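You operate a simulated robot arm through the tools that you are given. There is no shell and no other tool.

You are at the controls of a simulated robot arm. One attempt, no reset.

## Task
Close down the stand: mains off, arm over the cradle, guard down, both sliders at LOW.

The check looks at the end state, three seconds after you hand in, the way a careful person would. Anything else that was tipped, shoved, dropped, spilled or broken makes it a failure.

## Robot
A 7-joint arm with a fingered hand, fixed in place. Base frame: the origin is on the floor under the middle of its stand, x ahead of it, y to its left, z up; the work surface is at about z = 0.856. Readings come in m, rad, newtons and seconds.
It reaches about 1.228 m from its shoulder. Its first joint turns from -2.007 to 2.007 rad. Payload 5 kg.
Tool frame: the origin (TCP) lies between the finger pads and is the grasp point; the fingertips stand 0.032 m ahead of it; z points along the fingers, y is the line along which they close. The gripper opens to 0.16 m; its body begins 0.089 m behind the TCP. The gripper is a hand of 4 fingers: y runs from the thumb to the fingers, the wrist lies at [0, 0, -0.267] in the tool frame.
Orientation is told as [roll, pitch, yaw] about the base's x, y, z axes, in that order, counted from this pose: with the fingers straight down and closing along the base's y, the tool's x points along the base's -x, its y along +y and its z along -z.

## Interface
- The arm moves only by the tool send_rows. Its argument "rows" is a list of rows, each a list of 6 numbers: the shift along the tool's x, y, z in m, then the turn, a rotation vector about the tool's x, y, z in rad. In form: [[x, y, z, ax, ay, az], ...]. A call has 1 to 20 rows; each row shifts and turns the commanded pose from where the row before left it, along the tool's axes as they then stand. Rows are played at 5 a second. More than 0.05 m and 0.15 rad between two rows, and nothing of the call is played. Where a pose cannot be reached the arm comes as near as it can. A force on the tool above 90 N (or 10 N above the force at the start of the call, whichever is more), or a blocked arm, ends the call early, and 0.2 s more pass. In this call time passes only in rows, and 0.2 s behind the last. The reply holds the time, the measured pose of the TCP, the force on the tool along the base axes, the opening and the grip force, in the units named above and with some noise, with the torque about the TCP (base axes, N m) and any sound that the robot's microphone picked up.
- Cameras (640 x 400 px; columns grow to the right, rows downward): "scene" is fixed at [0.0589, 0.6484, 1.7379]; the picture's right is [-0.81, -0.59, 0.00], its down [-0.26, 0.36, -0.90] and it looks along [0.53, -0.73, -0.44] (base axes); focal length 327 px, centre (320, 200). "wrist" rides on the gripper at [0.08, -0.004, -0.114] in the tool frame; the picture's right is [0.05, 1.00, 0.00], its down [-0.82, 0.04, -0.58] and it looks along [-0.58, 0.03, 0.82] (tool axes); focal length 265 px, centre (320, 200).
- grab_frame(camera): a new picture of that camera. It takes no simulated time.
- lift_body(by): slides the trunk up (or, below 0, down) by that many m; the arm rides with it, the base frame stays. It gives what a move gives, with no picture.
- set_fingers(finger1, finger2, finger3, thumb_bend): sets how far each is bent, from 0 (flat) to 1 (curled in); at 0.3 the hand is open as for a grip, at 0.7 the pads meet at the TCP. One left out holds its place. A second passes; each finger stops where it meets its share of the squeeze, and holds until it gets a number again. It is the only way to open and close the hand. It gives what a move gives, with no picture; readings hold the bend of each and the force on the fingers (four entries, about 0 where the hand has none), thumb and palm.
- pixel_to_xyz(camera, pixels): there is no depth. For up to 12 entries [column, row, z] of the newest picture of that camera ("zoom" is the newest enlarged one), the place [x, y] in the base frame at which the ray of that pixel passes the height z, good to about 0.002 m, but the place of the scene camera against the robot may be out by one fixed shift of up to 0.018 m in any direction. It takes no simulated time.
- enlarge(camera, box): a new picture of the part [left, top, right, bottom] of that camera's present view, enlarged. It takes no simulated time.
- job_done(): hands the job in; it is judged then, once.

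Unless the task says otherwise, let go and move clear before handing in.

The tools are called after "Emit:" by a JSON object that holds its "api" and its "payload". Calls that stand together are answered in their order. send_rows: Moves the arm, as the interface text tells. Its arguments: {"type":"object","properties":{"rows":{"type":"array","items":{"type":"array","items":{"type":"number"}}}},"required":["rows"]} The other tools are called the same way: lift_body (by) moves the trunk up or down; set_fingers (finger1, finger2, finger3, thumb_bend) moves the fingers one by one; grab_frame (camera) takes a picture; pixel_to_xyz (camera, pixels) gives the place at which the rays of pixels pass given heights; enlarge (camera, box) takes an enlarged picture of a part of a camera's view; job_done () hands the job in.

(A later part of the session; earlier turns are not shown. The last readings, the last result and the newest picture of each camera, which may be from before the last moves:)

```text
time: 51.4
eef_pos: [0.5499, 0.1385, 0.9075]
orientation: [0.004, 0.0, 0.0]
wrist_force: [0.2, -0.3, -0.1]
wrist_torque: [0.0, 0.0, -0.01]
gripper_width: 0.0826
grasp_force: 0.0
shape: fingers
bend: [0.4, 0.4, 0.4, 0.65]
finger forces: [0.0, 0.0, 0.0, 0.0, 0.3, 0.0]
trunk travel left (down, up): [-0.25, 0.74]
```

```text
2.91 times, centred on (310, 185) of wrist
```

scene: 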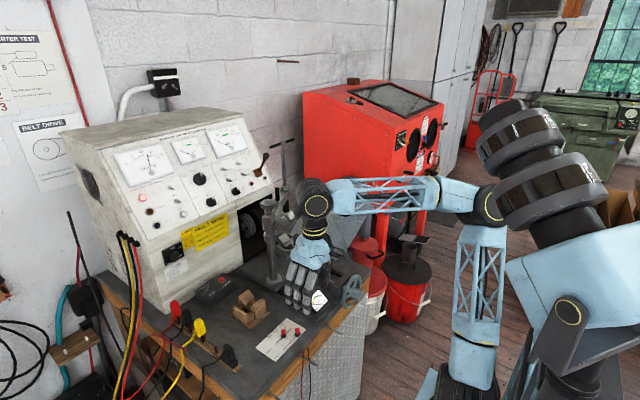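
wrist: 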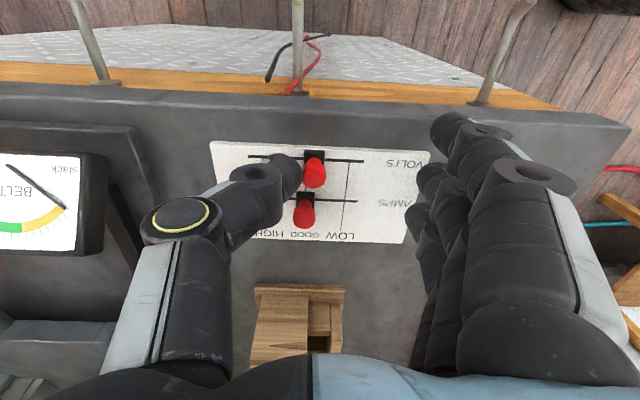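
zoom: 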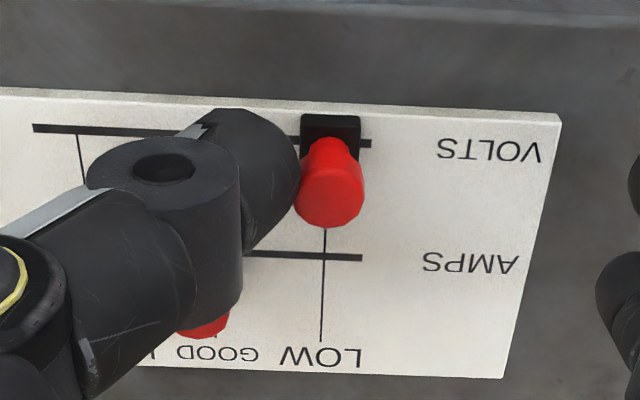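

VOLTS base is now at zoom (331,137), right on the LOW line (~(327,138)). I'll verify numerically before backing off.

Emit:
{"api": "grab_frame", "payload": {"camera": "wrist"}}

Emit:
{"api": "pixel_to_xyz", "payload": {"camera": "wrist", "pixels": [[313.8, 163.4, 0.868], [312.4, 163.7, 0.862], [327.9, 165.8, 0.862], [310.4, 233, 0.862], [311.4, 195, 0.862]]}}

```text
taken
```

wrist: 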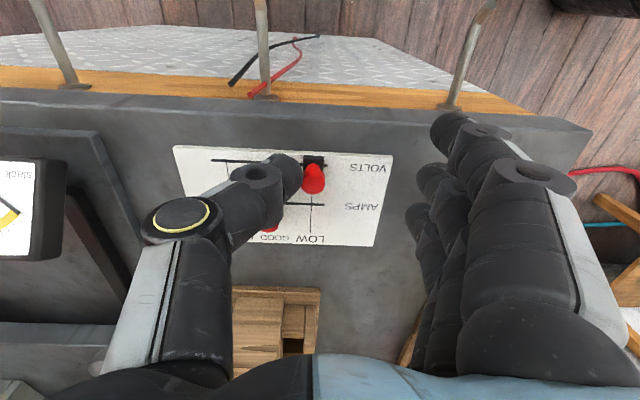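

```text
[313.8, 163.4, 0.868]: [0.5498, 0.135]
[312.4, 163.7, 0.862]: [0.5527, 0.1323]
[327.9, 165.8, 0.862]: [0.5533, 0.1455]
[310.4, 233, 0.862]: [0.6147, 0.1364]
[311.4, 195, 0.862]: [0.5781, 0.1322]
```

VOLTS is at y≈0.134–0.135, on LOW. Now back off, lift over, and set up beside the AMPS knob.

Emit:
{"api": "send_rows", "payload": {"rows": [[0, -0.012, 0, 0, 0, 0], [0, 0, -0.045, 0, 0, 0], [-0.018, -0.0145, 0, 0, 0, 0], [-0.018, -0.0145, 0, 0, 0, 0]]}}

Emit:
{"api": "grab_frame", "payload": {"camera": "wrist"}}

Emit:
{"api": "enlarge", "payload": {"camera": "wrist", "box": [220, 90, 440, 230]}}

```text
time: 52.4
eef_pos: [0.5852, 0.0974, 0.9529]
orientation: [0.005, 0.0, 0.002]
wrist_force: [0.0, -0.4, 0.1]
wrist_torque: [0.0, -0.01, 0.02]
gripper_width: 0.0822
grasp_force: 0.1
shape: fingers
bend: [0.4, 0.4, 0.4, 0.65]
finger forces: [0.0, 0.0, 0.0, 0.0, 0.1, 0.0]
trunk travel left (down, up): [-0.25, 0.74]
```

```text
taken
```

wrist: 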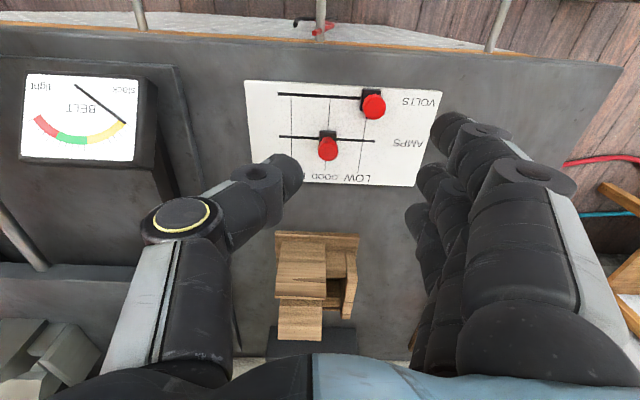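

```text
2.86 times, centred on (330, 160) of wrist
```

zoom: 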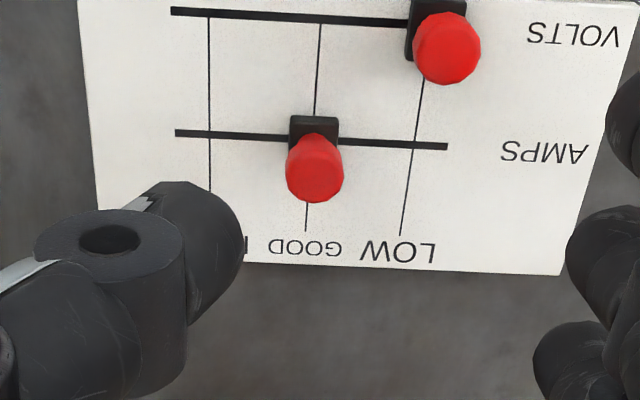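

AMPS sits on GOOD (zoom (313,130)), thumb ready on its -y side. Lowering and pushing +0.04 m, to the same TCP y (0.138) that placed VOLTS on LOW.

Emit:
{"api": "send_rows", "payload": {"rows": [[0.001, 0, 0.023, 0, 0, 0], [0, 0, 0.023, 0, 0, 0], [0, 0.01, 0, 0, 0, 0], [0, 0.01, 0, 0, 0, 0], [0, 0.01, 0, 0, 0, 0], [0, 0.008, 0, 0, 0, 0]]}}

Emit:
{"api": "grab_frame", "payload": {"camera": "wrist"}}

Emit:
{"api": "enlarge", "payload": {"camera": "wrist", "box": [220, 90, 440, 230]}}

```text
time: 53.8
eef_pos: [0.5878, 0.1368, 0.9078]
orientation: [0.002, 0.001, 0.005]
wrist_force: [0.4, 0.2, -0.9]
wrist_torque: [0.03, -0.03, 0.02]
gripper_width: 0.0829
grasp_force: 0.0
shape: fingers
bend: [0.4, 0.4, 0.4, 0.65]
finger forces: [0.0, 0.0, 0.0, 0.0, 0.0, 0.1]
trunk travel left (down, up): [-0.25, 0.74]
```

```text
taken
```

wrist: 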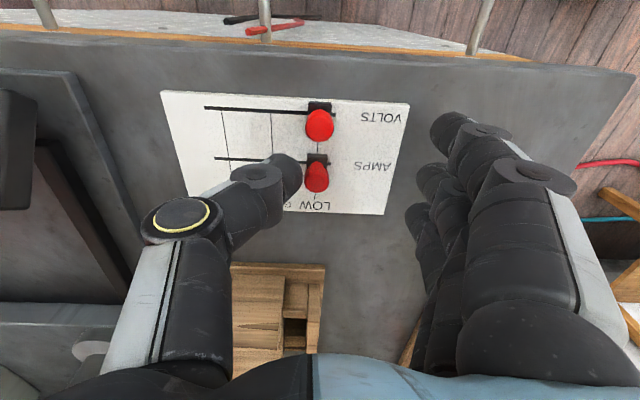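

```text
2.86 times, centred on (330, 160) of wrist
```

zoom: 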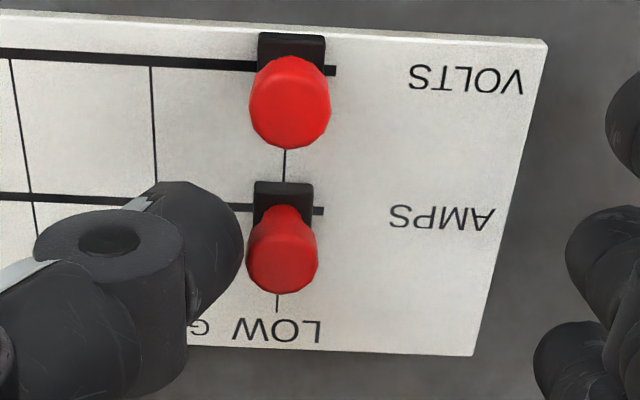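

Both sliders sit on the LOW line (AMPS base at zoom (283,198), VOLTS base at (291,50)). Backing off and raising the hand.

Emit:
{"api": "send_rows", "payload": {"rows": [[0, -0.012, 0, 0, 0, 0], [0, 0, -0.04, 0, 0, 0], [0, 0, -0.05, 0, 0, 0], [0, 0, -0.05, 0, 0, 0], [0, 0.0, -0.05, 0, 0, 0], [0, 0.0, -0.05, 0, 0, 0]]}}

Emit:
{"api": "grab_frame", "payload": {"camera": "wrist"}}

Emit:
{"api": "grab_frame", "payload": {"camera": "scene"}}

Emit:
{"api": "enlarge", "payload": {"camera": "scene", "box": [250, 310, 330, 360]}}

```text
time: 55.2
eef_pos: [0.5867, 0.121, 1.1467]
orientation: [0.002, 0.001, 0.002]
wrist_force: [0.6, 0.7, 0.2]
wrist_torque: [0.02, -0.01, 0.02]
gripper_width: 0.0825
grasp_force: 0.1
shape: fingers
bend: [0.4, 0.4, 0.4, 0.65]
finger forces: [0.0, 0.1, 0.1, 0.0, 0.0, 0.0]
trunk travel left (down, up): [-0.25, 0.74]
```

```text
taken
```

wrist: 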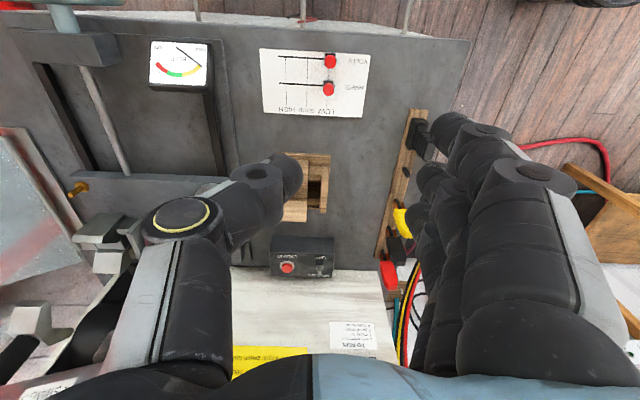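

```text
taken
```

scene: 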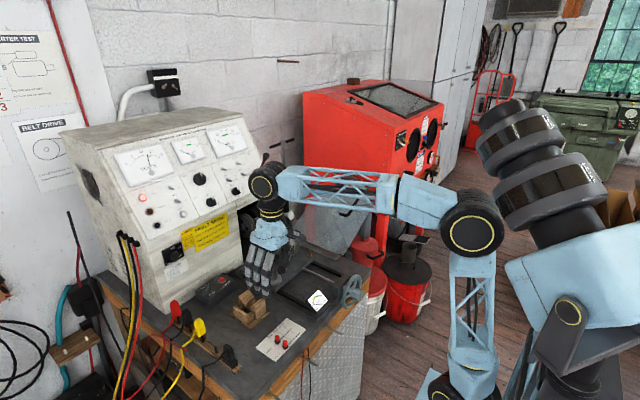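

```text
8.00 times, centred on (290, 335) of scene
```

zoom: 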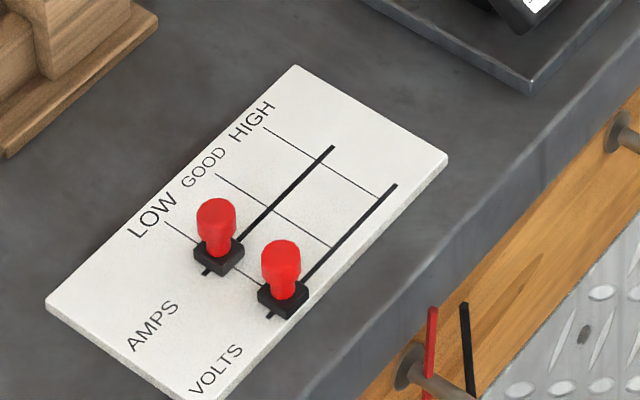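

Sliders are confirmed at LOW in the scene zoom. Now the mains knob (~(0.98,0.2,1.066)): I'll raise the hand, shift toward y≈0.2, and lower the trunk so fingers-forward is reachable.

Emit:
{"api": "send_rows", "payload": {"rows": [[0, 0.02, -0.04, 0, 0, 0], [0, 0.02, -0.04, 0, 0, 0], [0, 0.02, -0.04, 0, 0, 0], [0, 0.02, -0.04, 0, 0, 0]]}}

Emit:
{"api": "lift_body", "payload": {"by": -0.2}}

Emit:
{"api": "send_rows", "payload": {"rows": [[0, 0, 0, 0, -0.14, 0], [0, 0, 0, 0, -0.14, 0], [0, 0, 0, 0, -0.14, 0], [0, 0, 0, 0, -0.14, 0], [0, 0, 0, 0, -0.14, 0]]}}

Emit:
{"api": "grab_frame", "payload": {"camera": "wrist"}}

Emit:
{"api": "grab_frame", "payload": {"camera": "scene"}}

```text
time: 56.2
eef_pos: [0.5851, 0.2011, 1.3063]
orientation: [0.002, 0.0, 0.003]
wrist_force: [-0.2, -1.1, -0.4]
wrist_torque: [-0.03, -0.01, 0.01]
gripper_width: 0.0825
grasp_force: 0.0
shape: fingers
bend: [0.4, 0.4, 0.4, 0.65]
finger forces: [0.0, 0.0, 0.0, 0.0, 0.1, 0.0]
trunk travel left (down, up): [-0.25, 0.74]
```

```text
time: 58.4
eef_pos: [0.5862, 0.2018, 1.1076]
orientation: [0.003, 0.0, 0.002]
wrist_force: [-0.7, 0.2, 0.1]
wrist_torque: [0.01, -0.03, 0.0]
gripper_width: 0.0823
grasp_force: 0.1
shape: fingers
bend: [0.4, 0.4, 0.4, 0.65]
finger forces: [0.1, 0.1, 0.0, 0.0, 0.0, 0.0]
trunk travel left (down, up): [-0.05, 0.94]
```

```text
time: 59.6
eef_pos: [0.5914, 0.198, 1.1001]
orientation: [0.005, -0.692, -0.001]
wrist_force: [0.1, 0.4, -0.6]
wrist_torque: [0.01, 0.02, -0.02]
gripper_width: 0.0827
grasp_force: 0.0
shape: fingers
bend: [0.4, 0.4, 0.4, 0.65]
finger forces: [0.0, 0.0, 0.1, 0.0, 0.0, 0.0]
trunk travel left (down, up): [-0.05, 0.94]
```

```text
taken
```

wrist: 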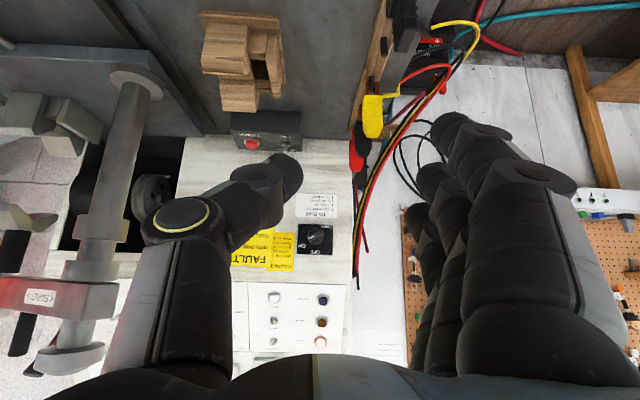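

```text
taken
```

scene: 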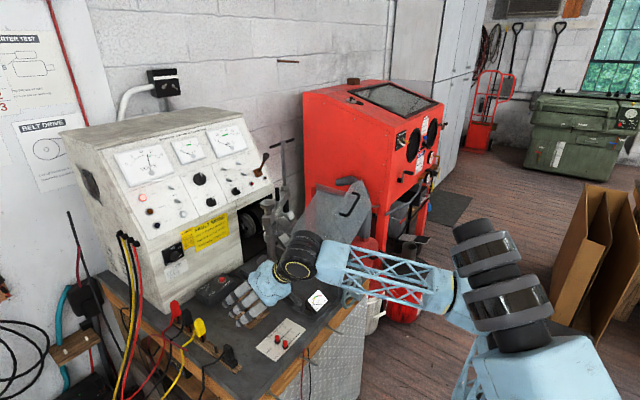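

The mains knob is in view at wrist (317,238), upside-down. Enlarging it to read the pointer.

Emit:
{"api": "enlarge", "payload": {"camera": "wrist", "box": [270, 190, 360, 270]}}

Emit:
{"api": "enlarge", "payload": {"camera": "scene", "box": [150, 230, 210, 280]}}

Emit:
{"api": "enlarge", "payload": {"camera": "wrist", "box": [180, 80, 480, 280]}}

```text
5.00 times, centred on (315, 230) of wrist
```

zoom: 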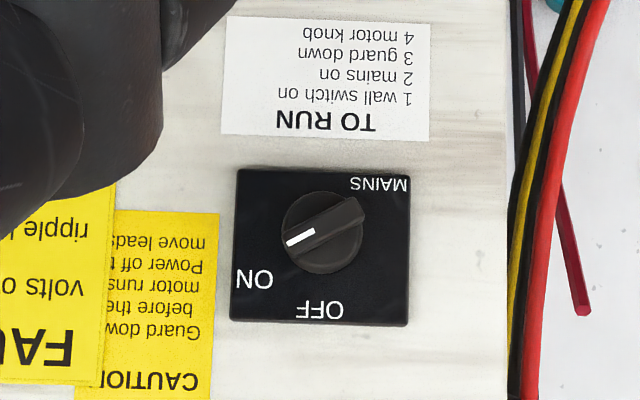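

```text
8.00 times, centred on (180, 255) of scene
```

zoom: 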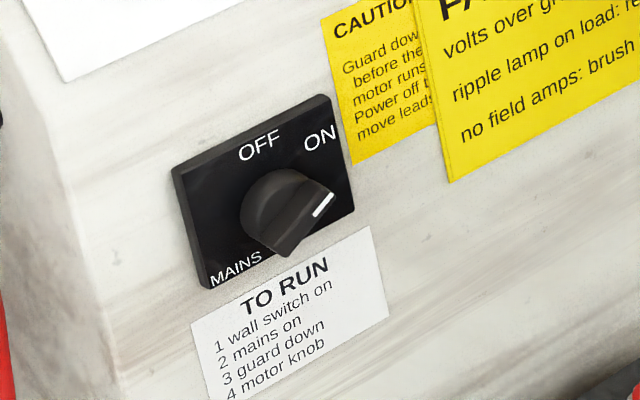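

```text
2.00 times, centred on (330, 180) of wrist
```

zoom: 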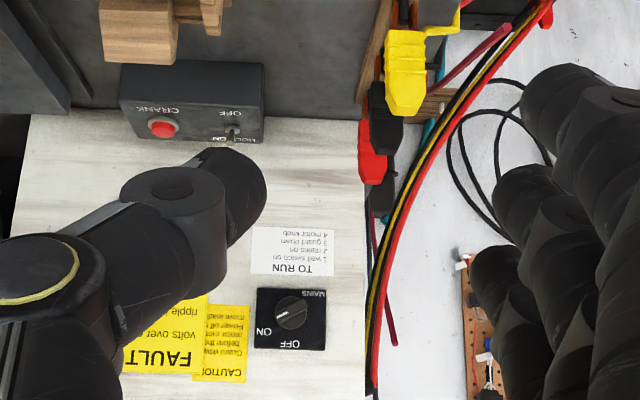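

The pointer is at ON: about 70° clockwise from OFF (which is straight up), so it needs ~70° counter-clockwise seen from here. I'll measure the cabinet front plane and knob position.

Emit:
{"api": "pixel_to_xyz", "payload": {"camera": "wrist", "pixels": [[185, 136, 0.858], [352.5, 142.5, 0.858], [300, 140.5, 0.858], [315.4, 236.4, 1.04], [315.4, 236.4, 1.06], [315.4, 236.4, 1.08], [315.4, 236.4, 1.1], [315.4, 256, 1.08], [315.4, 256, 1.1], [298, 230, 1.06], [333, 230, 1.06]]}}

Emit:
{"api": "pixel_to_xyz", "payload": {"camera": "scene", "pixels": [[174.4, 254.7, 1.04], [174.4, 254.7, 1.06], [174.4, 254.7, 1.08], [174.4, 254.7, 1.1]]}}

```text
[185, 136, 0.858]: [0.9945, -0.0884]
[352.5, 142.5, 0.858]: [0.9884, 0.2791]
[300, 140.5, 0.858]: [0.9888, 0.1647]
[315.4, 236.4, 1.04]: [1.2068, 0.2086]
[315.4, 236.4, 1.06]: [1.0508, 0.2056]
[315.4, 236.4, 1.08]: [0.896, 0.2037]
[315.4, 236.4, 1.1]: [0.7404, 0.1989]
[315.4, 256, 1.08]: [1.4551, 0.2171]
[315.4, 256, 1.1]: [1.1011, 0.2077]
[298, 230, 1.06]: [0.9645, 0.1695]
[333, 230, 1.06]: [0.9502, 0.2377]
```

```text
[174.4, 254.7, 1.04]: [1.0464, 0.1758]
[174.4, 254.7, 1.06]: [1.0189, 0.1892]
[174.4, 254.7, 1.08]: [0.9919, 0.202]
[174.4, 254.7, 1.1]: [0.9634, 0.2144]
```

The cabinet front is at x≈0.989 and the knob centre at about (0.97, 0.205, 1.07). I'll advance 0.13 m in +x and finish pitching the fingers forward.

Emit:
{"api": "send_rows", "payload": {"rows": [[-0.0347, 0, 0.0287, 0, 0, 0], [-0.0347, 0, 0.0287, 0, 0, 0], [-0.0347, 0, 0.0287, 0, 0, 0], [0, 0, 0, 0, -0.1256, 0], [0, 0, 0, 0, -0.1256, 0], [0, 0, 0, 0, -0.1256, 0], [0, 0, 0, 0, -0.1256, 0], [0, 0, 0, 0, -0.1256, 0], [0, 0, 0, 0, -0.1256, 0], [0, 0, 0, 0, -0.1256, 0]]}}

Emit:
{"api": "grab_frame", "payload": {"camera": "wrist"}}

Emit:
{"api": "grab_frame", "payload": {"camera": "scene"}}

```text
time: 61.8
eef_pos: [0.7192, 0.199, 1.1043]
orientation: [1.515, -1.549, -1.519]
wrist_force: [0.2, 2.2, 3.6]
wrist_torque: [-0.05, 0.28, -0.16]
gripper_width: 0.0827
grasp_force: 0.0
shape: fingers
bend: [0.4, 0.4, 0.4, 0.65]
finger forces: [0.0, 0.0, 0.0, 0.1, 0.1, 0.0]
trunk travel left (down, up): [-0.05, 0.94]
```

```text
taken
```

wrist: 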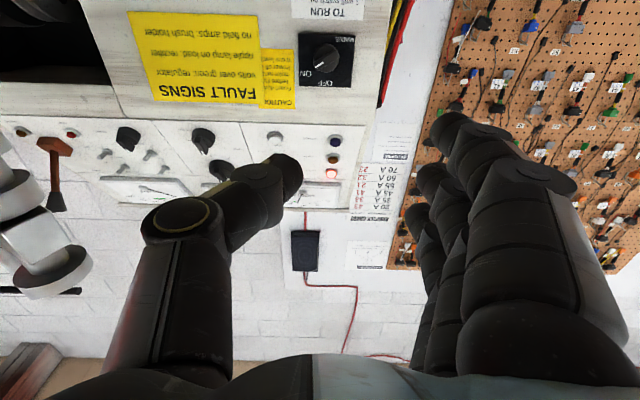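

```text
taken
```

scene: 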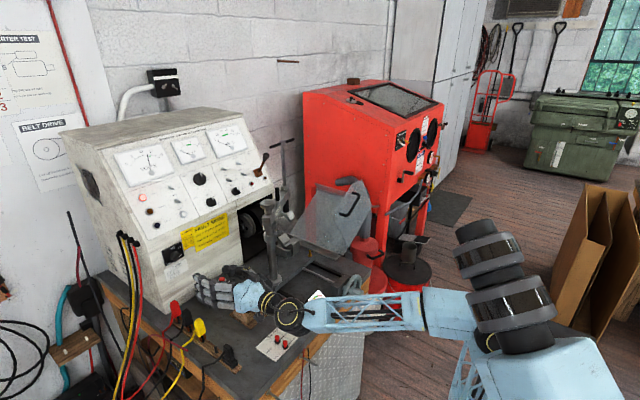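

The fingers now point straight ahead (z_t ≈ +X) at (0.719,0.199,1.104). I'll roll +70° about the finger axis so thumb and middle finger can pinch the flat faces of the knob's wing, and open them symmetrically.

Emit:
{"api": "set_fingers", "payload": {"finger1": 0.4, "finger2": 0.52, "finger3": 0.4, "thumb_bend": 0.52}}

Emit:
{"api": "send_rows", "payload": {"rows": [[0, 0, 0, 0, 0, 0.1357], [0, 0, 0, 0, 0, 0.1357], [0, 0, 0, 0, 0, 0.1357], [0, 0, 0, 0, 0, 0.1357], [0, 0, 0, 0, 0, 0.1357], [0, 0, 0, 0, 0, 0.1357], [0, 0, 0, 0, 0, 0.1357], [0, 0, 0, 0, 0, 0.1357], [0, 0, 0, 0, 0, 0.1357]]}}

Emit:
{"api": "grab_frame", "payload": {"camera": "wrist"}}

Emit:
{"api": "grab_frame", "payload": {"camera": "scene"}}

```text
time: 62.8
eef_pos: [0.7211, 0.2009, 1.1069]
orientation: [2.847, -1.561, -2.845]
wrist_force: [-0.2, -0.5, 0.6]
wrist_torque: [-0.01, 0.03, -0.02]
gripper_width: 0.1068
grasp_force: 0.0
shape: fingers
bend: [0.4, 0.52, 0.4, 0.52]
finger forces: [0.0, 0.1, 0.0, 0.1, 0.0, 0.1]
trunk travel left (down, up): [-0.05, 0.94]
```

```text
time: 64.8
eef_pos: [0.7202, 0.2014, 1.1075]
orientation: [1.579, -0.342, -1.57]
wrist_force: [0.5, -0.8, -0.5]
wrist_torque: [-0.03, 0.03, 0.02]
gripper_width: 0.1066
grasp_force: 0.0
shape: fingers
bend: [0.4, 0.52, 0.4, 0.52]
finger forces: [0.0, 0.0, 0.1, 0.1, 0.1, 0.1]
trunk travel left (down, up): [-0.05, 0.94]
```

```text
taken
```

wrist: 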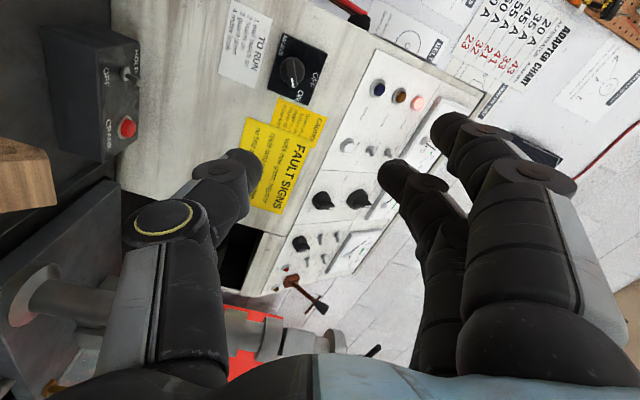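

```text
taken
```

scene: 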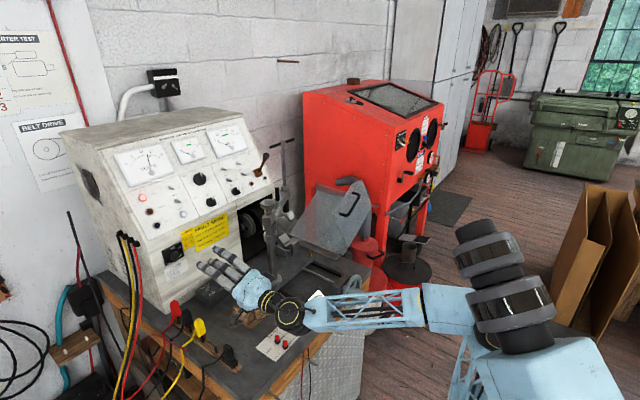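

Rolled correctly (closing axis now (0,0.335,0.942)). I'll enlarge the knob here, then move to a standoff in front of it.

Emit:
{"api": "enlarge", "payload": {"camera": "wrist", "box": [240, 20, 360, 110]}}

Emit:
{"api": "send_rows", "payload": {"rows": [[0.00385, -0.00845, 0.04, 0, 0, 0], [0.00385, -0.00845, 0.04, 0, 0, 0], [0.00385, -0.00845, 0.04, 0, 0, 0], [0.00385, -0.00845, 0.035, 0, 0, 0]]}}

Emit:
{"api": "grab_frame", "payload": {"camera": "wrist"}}

Emit:
{"api": "enlarge", "payload": {"camera": "scene", "box": [130, 210, 270, 330]}}

```text
4.44 times, centred on (300, 65) of wrist
```

zoom: 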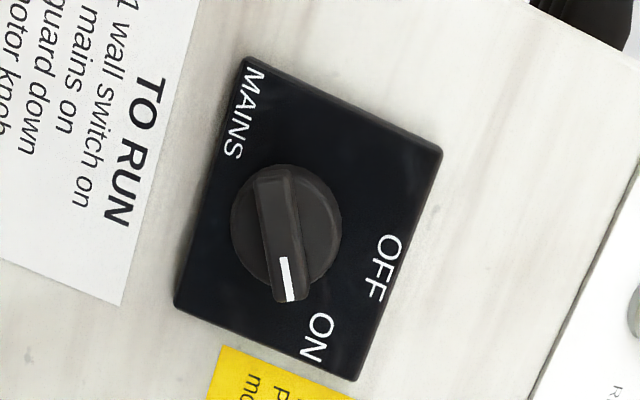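

```text
time: 65.8
eef_pos: [0.8758, 0.2036, 1.07]
orientation: [1.582, -0.347, -1.573]
wrist_force: [0.1, 0.1, -0.5]
wrist_torque: [-0.04, 0.06, -0.02]
gripper_width: 0.1066
grasp_force: 0.0
shape: fingers
bend: [0.4, 0.52, 0.4, 0.52]
finger forces: [0.0, 0.0, 0.1, 0.0, 0.0, 0.0]
trunk travel left (down, up): [-0.05, 0.94]
```

```text
taken
```

wrist: 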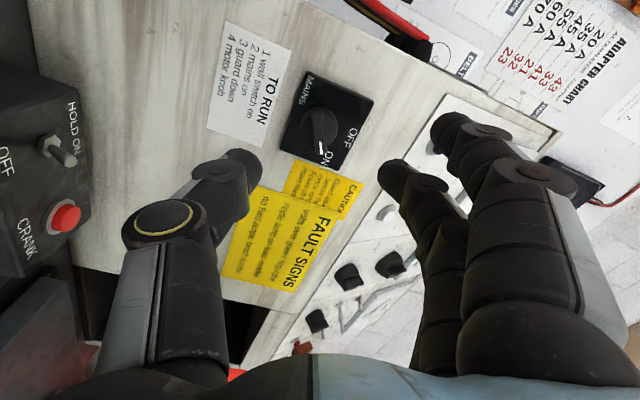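

```text
3.33 times, centred on (200, 270) of scene
```

zoom: 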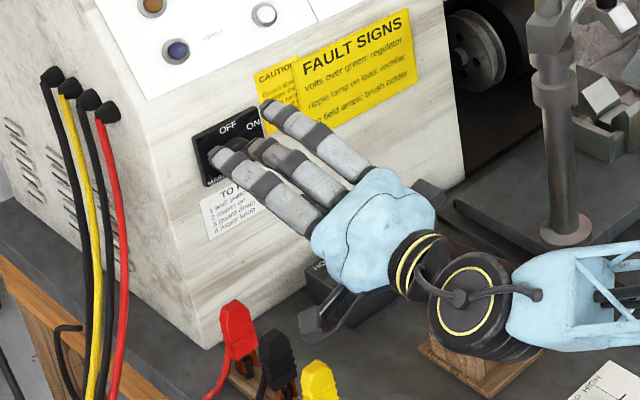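

The thumb and finger are in front of the knob (wrist (320,125)). I'll measure its exact centre from this close view.

Emit:
{"api": "enlarge", "payload": {"camera": "wrist", "box": [260, 60, 390, 180]}}

Emit:
{"api": "pixel_to_xyz", "payload": {"camera": "wrist", "pixels": [[321, 128, 1.05], [321, 128, 1.06], [321, 128, 1.07], [321, 128, 1.08]]}}

```text
3.33 times, centred on (325, 120) of wrist
```

zoom: 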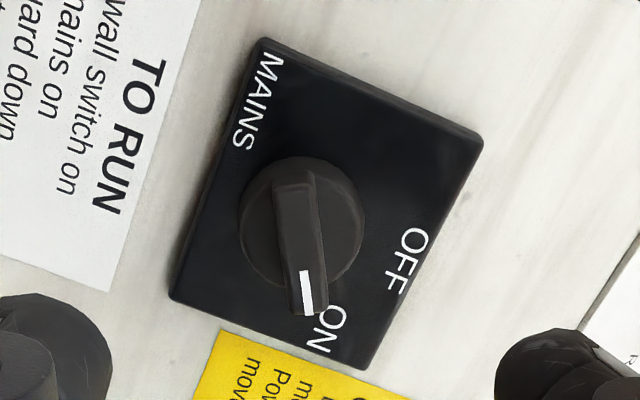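

```text
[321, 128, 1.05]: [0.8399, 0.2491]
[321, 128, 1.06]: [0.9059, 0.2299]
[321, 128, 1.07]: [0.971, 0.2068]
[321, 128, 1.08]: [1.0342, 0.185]
```

The knob axis is at y≈0.2065, z≈1.069, with the pointer ~60° clockwise of OFF. I'll trim the roll by -0.15 rad to align with the wing and advance until fingertips are ~1 cm from the panel.

Emit:
{"api": "send_rows", "payload": {"rows": [[0.003, 0, 0.01, 0, 0, -0.148], [0, 0, 0.025, 0, 0, 0], [0, 0, 0.025, 0, 0, 0]]}}

Emit:
{"api": "grab_frame", "payload": {"camera": "wrist"}}

Emit:
{"api": "enlarge", "payload": {"camera": "scene", "box": [130, 210, 250, 310]}}

```text
time: 66.6
eef_pos: [0.9354, 0.2074, 1.0721]
orientation: [1.582, -0.492, -1.572]
wrist_force: [0.1, -0.3, 1.3]
wrist_torque: [0.01, 0.03, -0.02]
gripper_width: 0.1066
grasp_force: 0.1
shape: fingers
bend: [0.4, 0.52, 0.4, 0.52]
finger forces: [0.0, 0.0, 0.0, 0.0, 0.0, 0.0]
trunk travel left (down, up): [-0.05, 0.94]
```

```text
taken
```

wrist: 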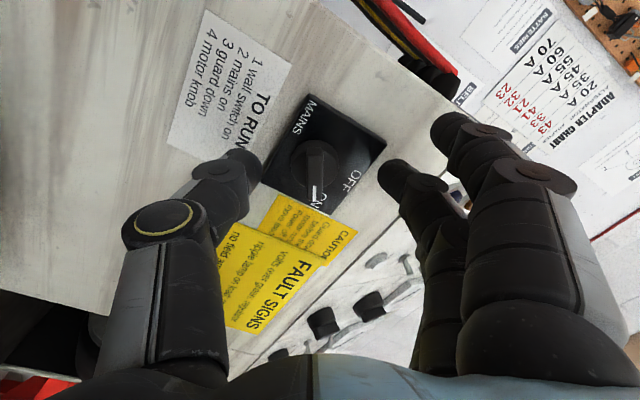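

```text
4.00 times, centred on (190, 260) of scene
```

zoom: 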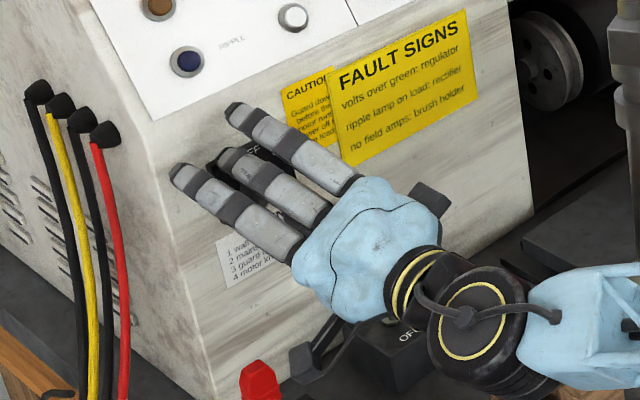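

The wing is now vertical in the picture at (315,170), about 4 mm to the thumb side. I'll centre, advance 8 mm, and close thumb and middle finger on it.

Emit:
{"api": "send_rows", "payload": {"rows": [[0, -0.004, 0.004, 0, 0, 0], [0, 0, 0.004, 0, 0, 0]]}}

Emit:
{"api": "set_fingers", "payload": {"finger2": 0.64, "thumb_bend": 0.64}}

Emit:
{"api": "grab_frame", "payload": {"camera": "wrist"}}

```text
time: 67.2
eef_pos: [0.9435, 0.2052, 1.0687]
orientation: [1.58, -0.494, -1.577]
wrist_force: [-0.2, 0.9, 0.6]
wrist_torque: [0.01, -0.01, -0.02]
gripper_width: 0.1067
grasp_force: 0.0
shape: fingers
bend: [0.4, 0.52, 0.4, 0.52]
finger forces: [0.1, 0.0, 0.0, 0.0, 0.0, 0.0]
trunk travel left (down, up): [-0.05, 0.94]
```

```text
time: 68.2
eef_pos: [0.9428, 0.204, 1.069]
orientation: [1.581, -0.493, -1.575]
wrist_force: [0.3, 1.1, 7.3]
wrist_torque: [0.3, -0.36, 0.03]
gripper_width: 0.0877
grasp_force: 6.3
shape: fingers
bend: [0.4, 0.54, 0.4, 0.63]
finger forces: [0.0, 10.1, 0.1, 0.0, 2.4, 0.0]
trunk travel left (down, up): [-0.05, 0.94]
```

```text
taken
```

wrist: 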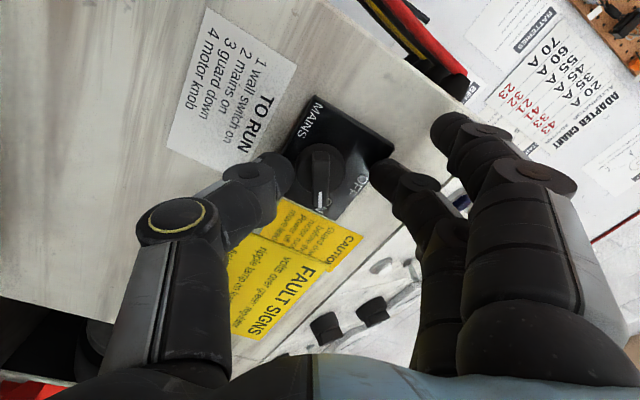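

Finger 2 stopped early (10 N at bend 0.54): its tip is catching the edge of the mains plate at wrist (385,165). I'll reopen, back off 1 cm, and close again.

Emit:
{"api": "set_fingers", "payload": {"finger2": 0.5, "thumb_bend": 0.54}}

Emit:
{"api": "send_rows", "payload": {"rows": [[0, 0, -0.011, 0, 0, 0]]}}

Emit:
{"api": "set_fingers", "payload": {"finger2": 0.6, "thumb_bend": 0.6}}

Emit:
{"api": "grab_frame", "payload": {"camera": "wrist"}}

Emit:
{"api": "enlarge", "payload": {"camera": "wrist", "box": [240, 80, 420, 230]}}

```text
time: 69.2
eef_pos: [0.9448, 0.2052, 1.0691]
orientation: [1.581, -0.494, -1.572]
wrist_force: [0.0, -0.3, -0.2]
wrist_torque: [0.01, 0.0, 0.01]
gripper_width: 0.1025
grasp_force: 0.0
shape: fingers
bend: [0.4, 0.5, 0.4, 0.54]
finger forces: [0.1, 0.0, 0.1, 0.2, 0.1, 0.0]
trunk travel left (down, up): [-0.05, 0.94]
```

```text
time: 69.6
eef_pos: [0.9318, 0.2066, 1.0677]
orientation: [1.581, -0.494, -1.573]
wrist_force: [-0.3, 0.4, 0.0]
wrist_torque: [0.01, 0.0, -0.01]
gripper_width: 0.1026
grasp_force: 0.0
shape: fingers
bend: [0.4, 0.5, 0.4, 0.54]
finger forces: [0.1, 0.0, 0.1, 0.1, 0.1, 0.0]
trunk travel left (down, up): [-0.05, 0.94]
```

```text
time: 70.6
eef_pos: [0.9325, 0.2066, 1.0689]
orientation: [1.581, -0.494, -1.573]
wrist_force: [0.3, -0.6, -0.6]
wrist_torque: [0.01, 0.0, 0.04]
gripper_width: 0.0919
grasp_force: 0.0
shape: fingers
bend: [0.4, 0.6, 0.4, 0.6]
finger forces: [0.0, 0.0, 0.0, 0.0, 0.1, 0.0]
trunk travel left (down, up): [-0.05, 0.94]
```

```text
taken
```

wrist: 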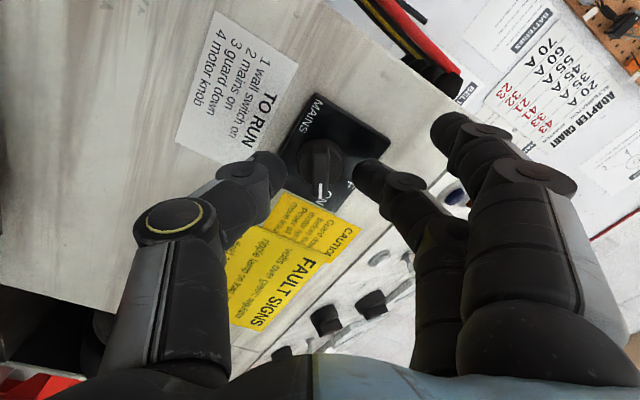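

```text
2.67 times, centred on (330, 155) of wrist
```

zoom: 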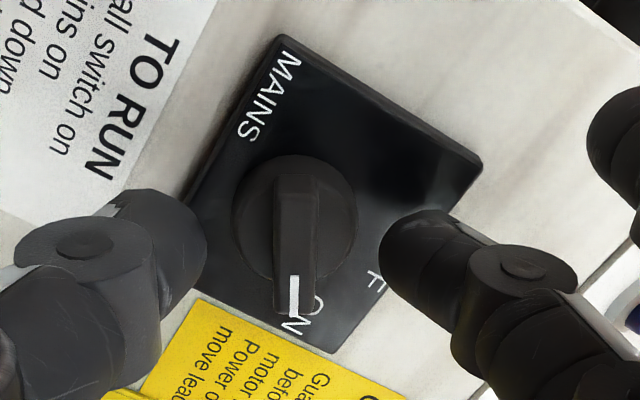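

The knob's wing is now nicely centred between thumb (zoom (180,230)) and finger 2 (zoom (400,260)), with nothing touching. Closing on it.

Emit:
{"api": "set_fingers", "payload": {"finger2": 0.72, "thumb_bend": 0.72}}

Emit:
{"api": "grab_frame", "payload": {"camera": "wrist"}}

Emit:
{"api": "enlarge", "payload": {"camera": "wrist", "box": [240, 80, 420, 230]}}

```text
time: 71.6
eef_pos: [0.9323, 0.2063, 1.0691]
orientation: [1.582, -0.492, -1.574]
wrist_force: [-1.0, 1.1, 0.1]
wrist_torque: [0.02, -0.01, 0.02]
gripper_width: 0.0737
grasp_force: 3.2
shape: fingers
bend: [0.4, 0.71, 0.4, 0.7]
finger forces: [0.0, 3.6, 0.0, 0.1, 3.3, 0.0]
trunk travel left (down, up): [-0.05, 0.94]
```

```text
taken
```

wrist: 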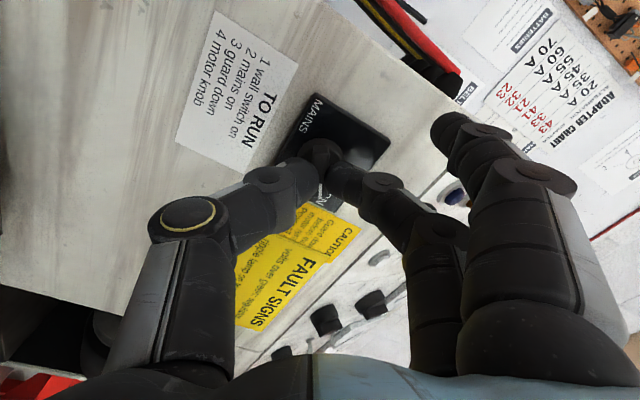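

```text
2.67 times, centred on (330, 155) of wrist
```

zoom: 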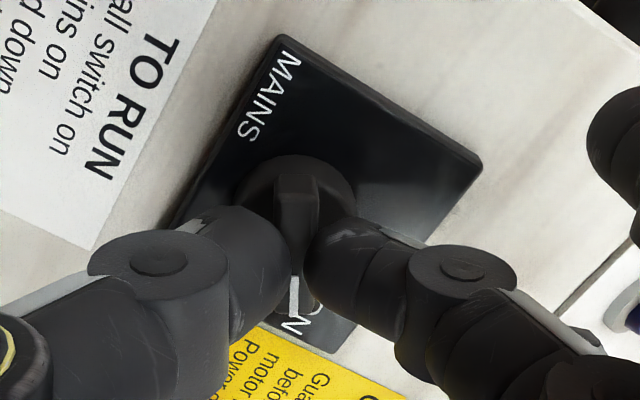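

The wing is pinched (3.6 N / 3.3 N). I'll squeeze a bit more and turn about the finger axis by -60°.

Emit:
{"api": "set_fingers", "payload": {"finger2": 0.8, "thumb_bend": 0.8}}

Emit:
{"api": "send_rows", "payload": {"rows": [[0, 0, 0, 0, 0, -0.131], [0, 0, 0, 0, 0, -0.131], [0, 0, 0, 0, 0, -0.131], [0, 0, 0, 0, 0, -0.131], [0, 0, 0, 0, 0, -0.131], [0, 0, 0, 0, 0, -0.131], [0, 0, 0, 0, 0, -0.131], [0, 0, 0, 0, 0, -0.131]]}}

Emit:
{"api": "grab_frame", "payload": {"camera": "wrist"}}

Emit:
{"api": "enlarge", "payload": {"camera": "scene", "box": [130, 210, 250, 310]}}

```text
time: 72.6
eef_pos: [0.9325, 0.2054, 1.0684]
orientation: [1.581, -0.493, -1.573]
wrist_force: [-7.6, -3.0, -4.9]
wrist_torque: [0.0, 0.17, -0.08]
gripper_width: 0.0678
grasp_force: 0.0
shape: fingers
bend: [0.4, 0.77, 0.4, 0.76]
finger forces: [0.0, 0.0, 0.1, 0.0, 0.0, 0.0]
trunk travel left (down, up): [-0.05, 0.94]
```

```text
time: 74.4
eef_pos: [0.9324, 0.204, 1.0678]
orientation: [1.916, -1.543, -1.915]
wrist_force: [-8.5, -5.0, -3.2]
wrist_torque: [0.0, 0.12, -0.16]
gripper_width: 0.0674
grasp_force: 0.0
shape: fingers
bend: [0.4, 0.77, 0.4, 0.76]
finger forces: [0.0, 0.0, 0.1, 0.1, 0.0, 0.0]
trunk travel left (down, up): [-0.05, 0.94]
```

```text
taken
```

wrist: 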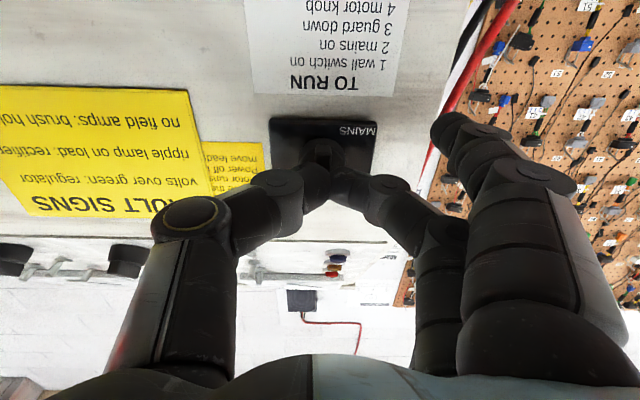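

```text
4.00 times, centred on (190, 260) of scene
```

zoom: 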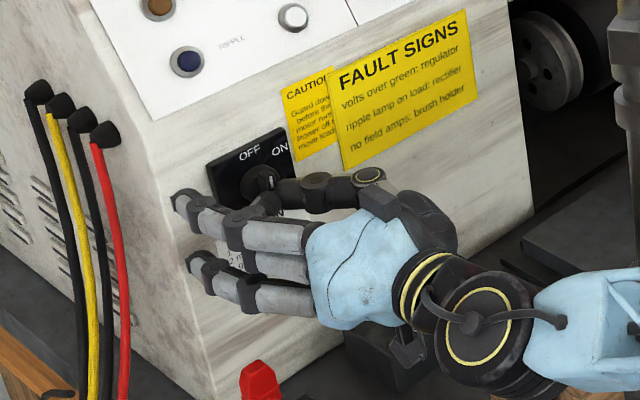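

The extra squeeze made the fingertips slip off the front of the wing (grasp force 0, -8.5 N axial). I'll open, back off a little and see where the knob is.

Emit:
{"api": "set_fingers", "payload": {"finger2": 0.55, "thumb_bend": 0.55}}

Emit:
{"api": "send_rows", "payload": {"rows": [[0, 0, -0.02, 0, 0, 0]]}}

Emit:
{"api": "enlarge", "payload": {"camera": "wrist", "box": [240, 80, 420, 230]}}

Emit:
{"api": "enlarge", "payload": {"camera": "scene", "box": [150, 230, 210, 280]}}

```text
time: 75.4
eef_pos: [0.9329, 0.205, 1.0676]
orientation: [1.875, -1.54, -1.871]
wrist_force: [-0.1, 0.2, -0.5]
wrist_torque: [0.02, 0.01, 0.01]
gripper_width: 0.1009
grasp_force: 0.2
shape: fingers
bend: [0.4, 0.55, 0.4, 0.55]
finger forces: [0.0, 0.0, 0.1, 0.1, 0.1, 0.1]
trunk travel left (down, up): [-0.05, 0.94]
```

```text
time: 75.8
eef_pos: [0.9127, 0.2051, 1.0666]
orientation: [1.854, -1.543, -1.852]
wrist_force: [1.3, -0.5, -0.4]
wrist_torque: [0.01, -0.1, 0.0]
gripper_width: 0.1007
grasp_force: 0.0
shape: fingers
bend: [0.4, 0.55, 0.4, 0.55]
finger forces: [0.1, 0.0, 0.0, 0.0, 0.1, 0.0]
trunk travel left (down, up): [-0.05, 0.94]
```

```text
2.67 times, centred on (330, 155) of wrist
```

zoom: 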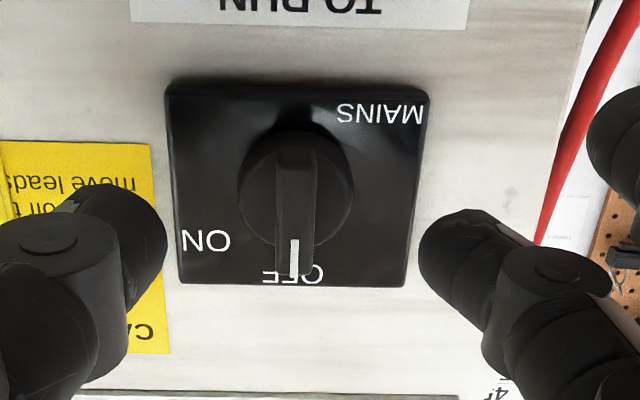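

```text
8.00 times, centred on (180, 255) of scene
```

zoom: 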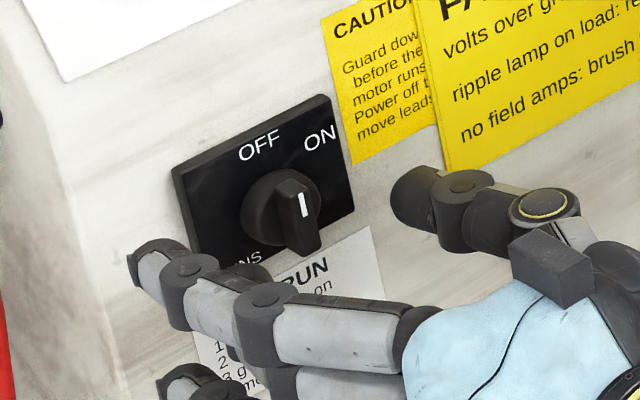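

The mains knob is now at OFF: its pointer aims at OFF in both views (wrist zoom (295,255), scene zoom (303,203)). I'll retract straight back along -x and check the power lamp.

Emit:
{"api": "send_rows", "payload": {"rows": [[0, 0, -0.04, 0, 0, 0], [0, 0, -0.04, 0, 0, 0], [0, 0, -0.04, 0, 0, 0], [0, 0, -0.04, 0, 0, 0], [0, 0, -0.03, 0, 0, 0]]}}

Emit:
{"api": "grab_frame", "payload": {"camera": "scene"}}

Emit:
{"api": "enlarge", "payload": {"camera": "scene", "box": [110, 170, 230, 270]}}

```text
time: 77.0
eef_pos: [0.7227, 0.2054, 1.064]
orientation: [1.85, -1.541, -1.845]
wrist_force: [0.4, 0.5, -1.3]
wrist_torque: [-0.02, -0.05, 0.01]
gripper_width: 0.1005
grasp_force: 0.0
shape: fingers
bend: [0.4, 0.55, 0.4, 0.55]
finger forces: [0.0, 0.0, 0.0, 0.1, 0.0, 0.0]
trunk travel left (down, up): [-0.05, 0.94]
```

```text
taken
```

scene: 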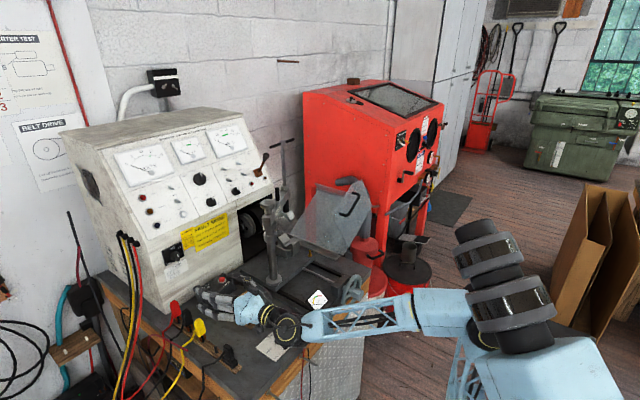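

```text
4.00 times, centred on (170, 220) of scene
```

zoom: 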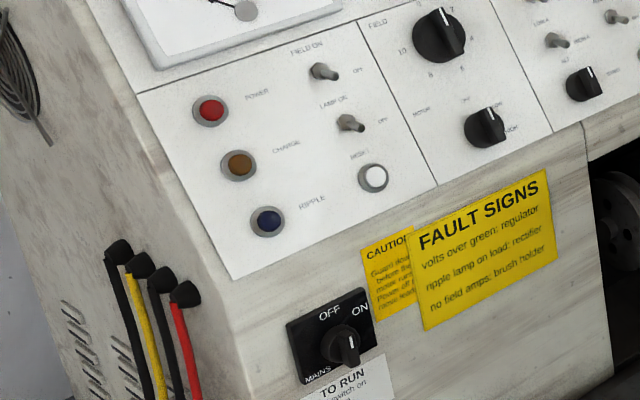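

Mains off is confirmed: POWER lamp dark (zoom (210,110)) and the VOLTS needle has dropped. Now turn the fingers down again and head for the guard.

Emit:
{"api": "send_rows", "payload": {"rows": [[0, 0, -0.02, 0, 0.1, 0], [0, 0, -0.02, 0, 0.14, 0], [0, 0, 0, 0, 0.14, 0], [0, 0, 0, 0, 0.14, 0], [0, 0, 0, 0, 0.14, 0], [0, 0, 0, 0, 0.14, 0], [0, 0, 0, 0, 0.14, 0], [0, 0, 0, 0, 0.14, 0], [0, 0, 0, 0, 0.14, 0], [0, 0, 0, 0, 0.14, 0], [0, 0, 0, 0, 0.14, 0], [0, 0, 0, 0, 0.07, 0]]}}

Emit:
{"api": "grab_frame", "payload": {"camera": "scene"}}

```text
time: 79.6
eef_pos: [0.6823, 0.2038, 1.0679]
orientation: [0.026, -0.006, 0.003]
wrist_force: [-0.3, -0.3, -0.2]
wrist_torque: [0.01, -0.03, -0.01]
gripper_width: 0.1006
grasp_force: 0.0
shape: fingers
bend: [0.4, 0.55, 0.4, 0.55]
finger forces: [0.1, 0.0, 0.1, 0.0, 0.0, 0.0]
trunk travel left (down, up): [-0.05, 0.94]
```

```text
taken
```

scene: 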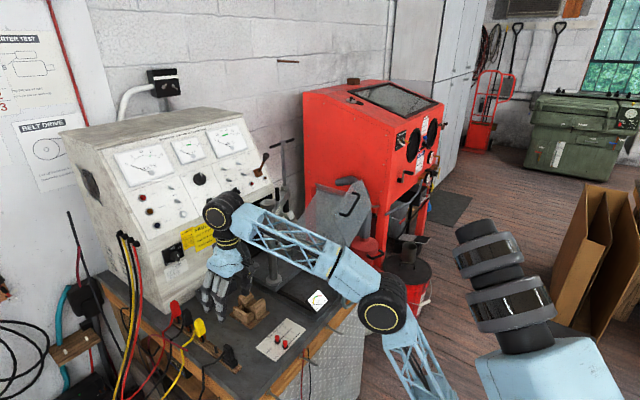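

Fingers are down again. I'll raise the trunk 0.35 m, move back in x, then across toward the guard.

Emit:
{"api": "lift_body", "payload": {"by": 0.35}}

Emit:
{"api": "send_rows", "payload": {"rows": [[0.045, 0, 0, 0.026, 0, 0], [0.045, -0.01, 0, 0, 0, 0], [0.045, -0.02, 0, 0, 0, 0], [0.02, -0.045, 0, 0, 0, 0], [0.02, -0.045, 0, 0, 0, 0], [0.0, -0.05, 0, 0, 0, 0], [0, -0.05, 0, 0, 0, 0], [0, -0.05, 0, 0, 0, 0], [0, -0.05, 0, 0, 0, 0], [0, -0.05, 0, 0, 0, 0], [0, -0.05, 0, 0, 0, 0], [0, -0.05, 0, 0, 0, 0], [0, -0.05, 0, 0, 0, 0]]}}

Emit:
{"api": "set_fingers", "payload": {"finger1": 0.3, "finger2": 0.3, "finger3": 0.3, "thumb_bend": 0.45}}

Emit:
{"api": "grab_frame", "payload": {"camera": "wrist"}}

Emit:
{"api": "grab_frame", "payload": {"camera": "scene"}}

```text
time: 83.0
eef_pos: [0.6828, 0.2038, 1.4176]
orientation: [0.029, -0.009, 0.004]
wrist_force: [-0.2, 0.2, -0.5]
wrist_torque: [-0.01, -0.02, -0.01]
gripper_width: 0.1007
grasp_force: 0.1
shape: fingers
bend: [0.4, 0.55, 0.4, 0.55]
finger forces: [0.2, 0.0, 0.0, 0.1, 0.1, 0.1]
trunk travel left (down, up): [-0.4, 0.59]
```

```text
time: 85.8
eef_pos: [0.5105, -0.3151, 1.4146]
orientation: [0.006, -0.006, 0.002]
wrist_force: [0.0, 0.7, 0.5]
wrist_torque: [0.06, 0.0, -0.02]
gripper_width: 0.1007
grasp_force: 0.1
shape: fingers
bend: [0.4, 0.55, 0.4, 0.55]
finger forces: [0.0, 0.1, 0.0, 0.1, 0.0, 0.1]
trunk travel left (down, up): [-0.4, 0.59]
```

```text
time: 86.8
eef_pos: [0.5084, -0.3146, 1.4154]
orientation: [0.001, -0.011, 0.002]
wrist_force: [0.3, -0.7, -0.4]
wrist_torque: [-0.01, 0.04, -0.02]
gripper_width: 0.1404
grasp_force: 0.1
shape: fingers
bend: [0.3, 0.3, 0.3, 0.45]
finger forces: [0.0, 0.0, 0.1, 0.0, 0.1, 0.0]
trunk travel left (down, up): [-0.4, 0.59]
```

```text
taken
```

wrist: 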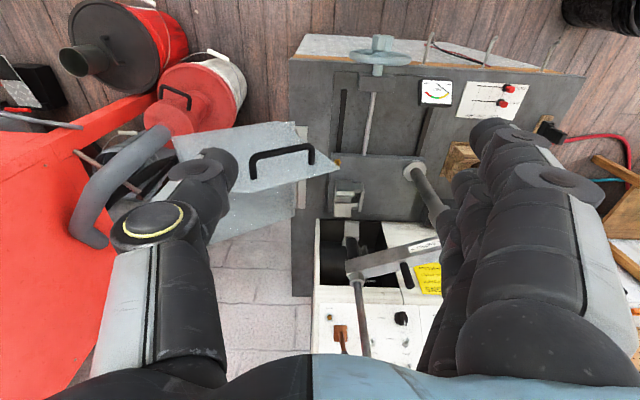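

```text
taken
```

scene: 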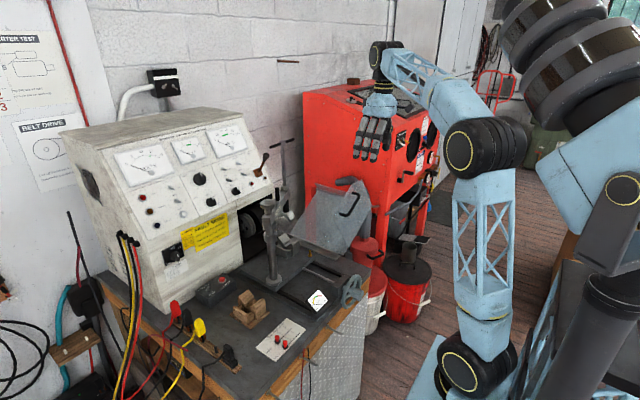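

The handle is clear at wrist (282,160). I'll enlarge and triangulate it with the scene view.

Emit:
{"api": "enlarge", "payload": {"camera": "wrist", "box": [210, 110, 350, 220]}}

Emit:
{"api": "enlarge", "payload": {"camera": "scene", "box": [290, 160, 400, 270]}}

```text
3.64 times, centred on (280, 165) of wrist
```

zoom: 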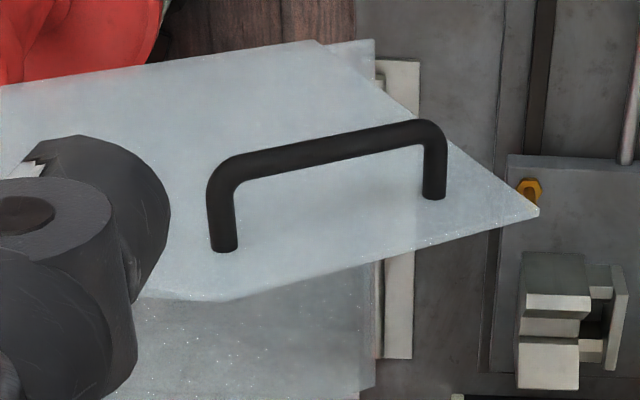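

```text
3.64 times, centred on (345, 215) of scene
```

zoom: 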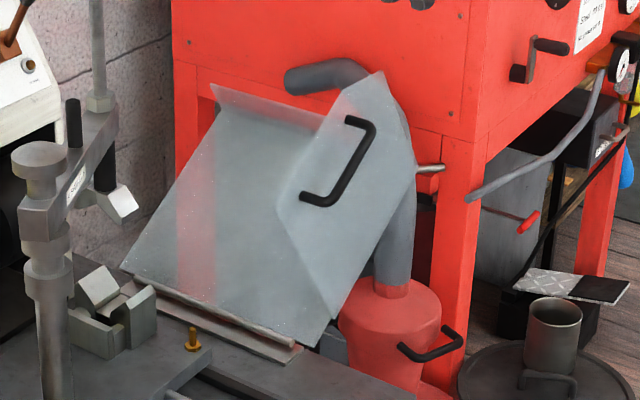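

Handle geometry: upper leg at (y -0.413, z 1.16), lower leg at (-0.323, 1.10), bar at x≈0.615, panel at x≈0.652. I'll place the thumb on the -y side of the upper leg (hand yawed 20° so the fingers stay clear of the panel) and push it over.

Emit:
{"api": "send_rows", "payload": {"rows": [[-0.0307, -0.022, 0, 0, 0, 0], [-0.0307, -0.022, 0, 0, 0, 0], [-0.0307, -0.022, 0, 0, 0, 0], [0, 0, 0, 0, 0, -0.1167], [0, 0, 0, 0, 0, -0.1167], [0, 0, 0, 0, 0, -0.1167], [0, 0, 0.04, 0, 0, 0], [0, 0, 0.04, 0, 0, 0], [0, 0, 0.04, 0, 0, 0], [0, 0, 0.03, 0, 0, 0]]}}

Emit:
{"api": "grab_frame", "payload": {"camera": "wrist"}}

Emit:
{"api": "enlarge", "payload": {"camera": "scene", "box": [290, 120, 410, 240]}}

```text
time: 89.0
eef_pos: [0.6021, -0.3812, 1.2642]
orientation: [-0.003, -0.01, 0.354]
wrist_force: [0.4, 0.1, 0.3]
wrist_torque: [0.01, 0.01, 0.0]
gripper_width: 0.1403
grasp_force: 0.0
shape: fingers
bend: [0.3, 0.3, 0.3, 0.45]
finger forces: [0.1, 0.1, 0.0, 0.0, 0.0, 0.0]
trunk travel left (down, up): [-0.4, 0.59]
```

```text
taken
```

wrist: 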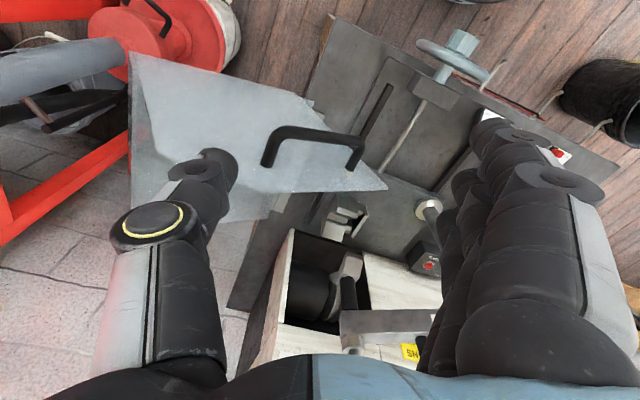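

```text
3.33 times, centred on (350, 180) of scene
```

zoom: 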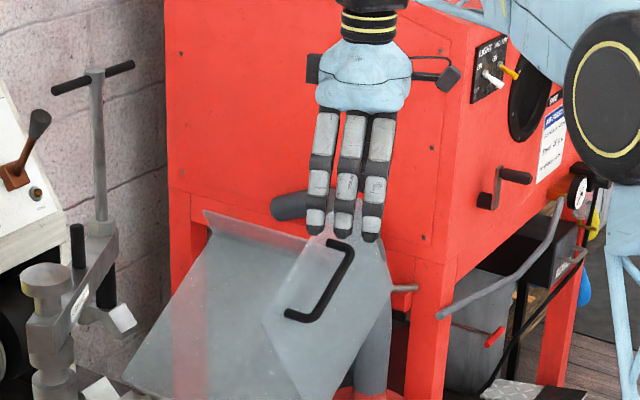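

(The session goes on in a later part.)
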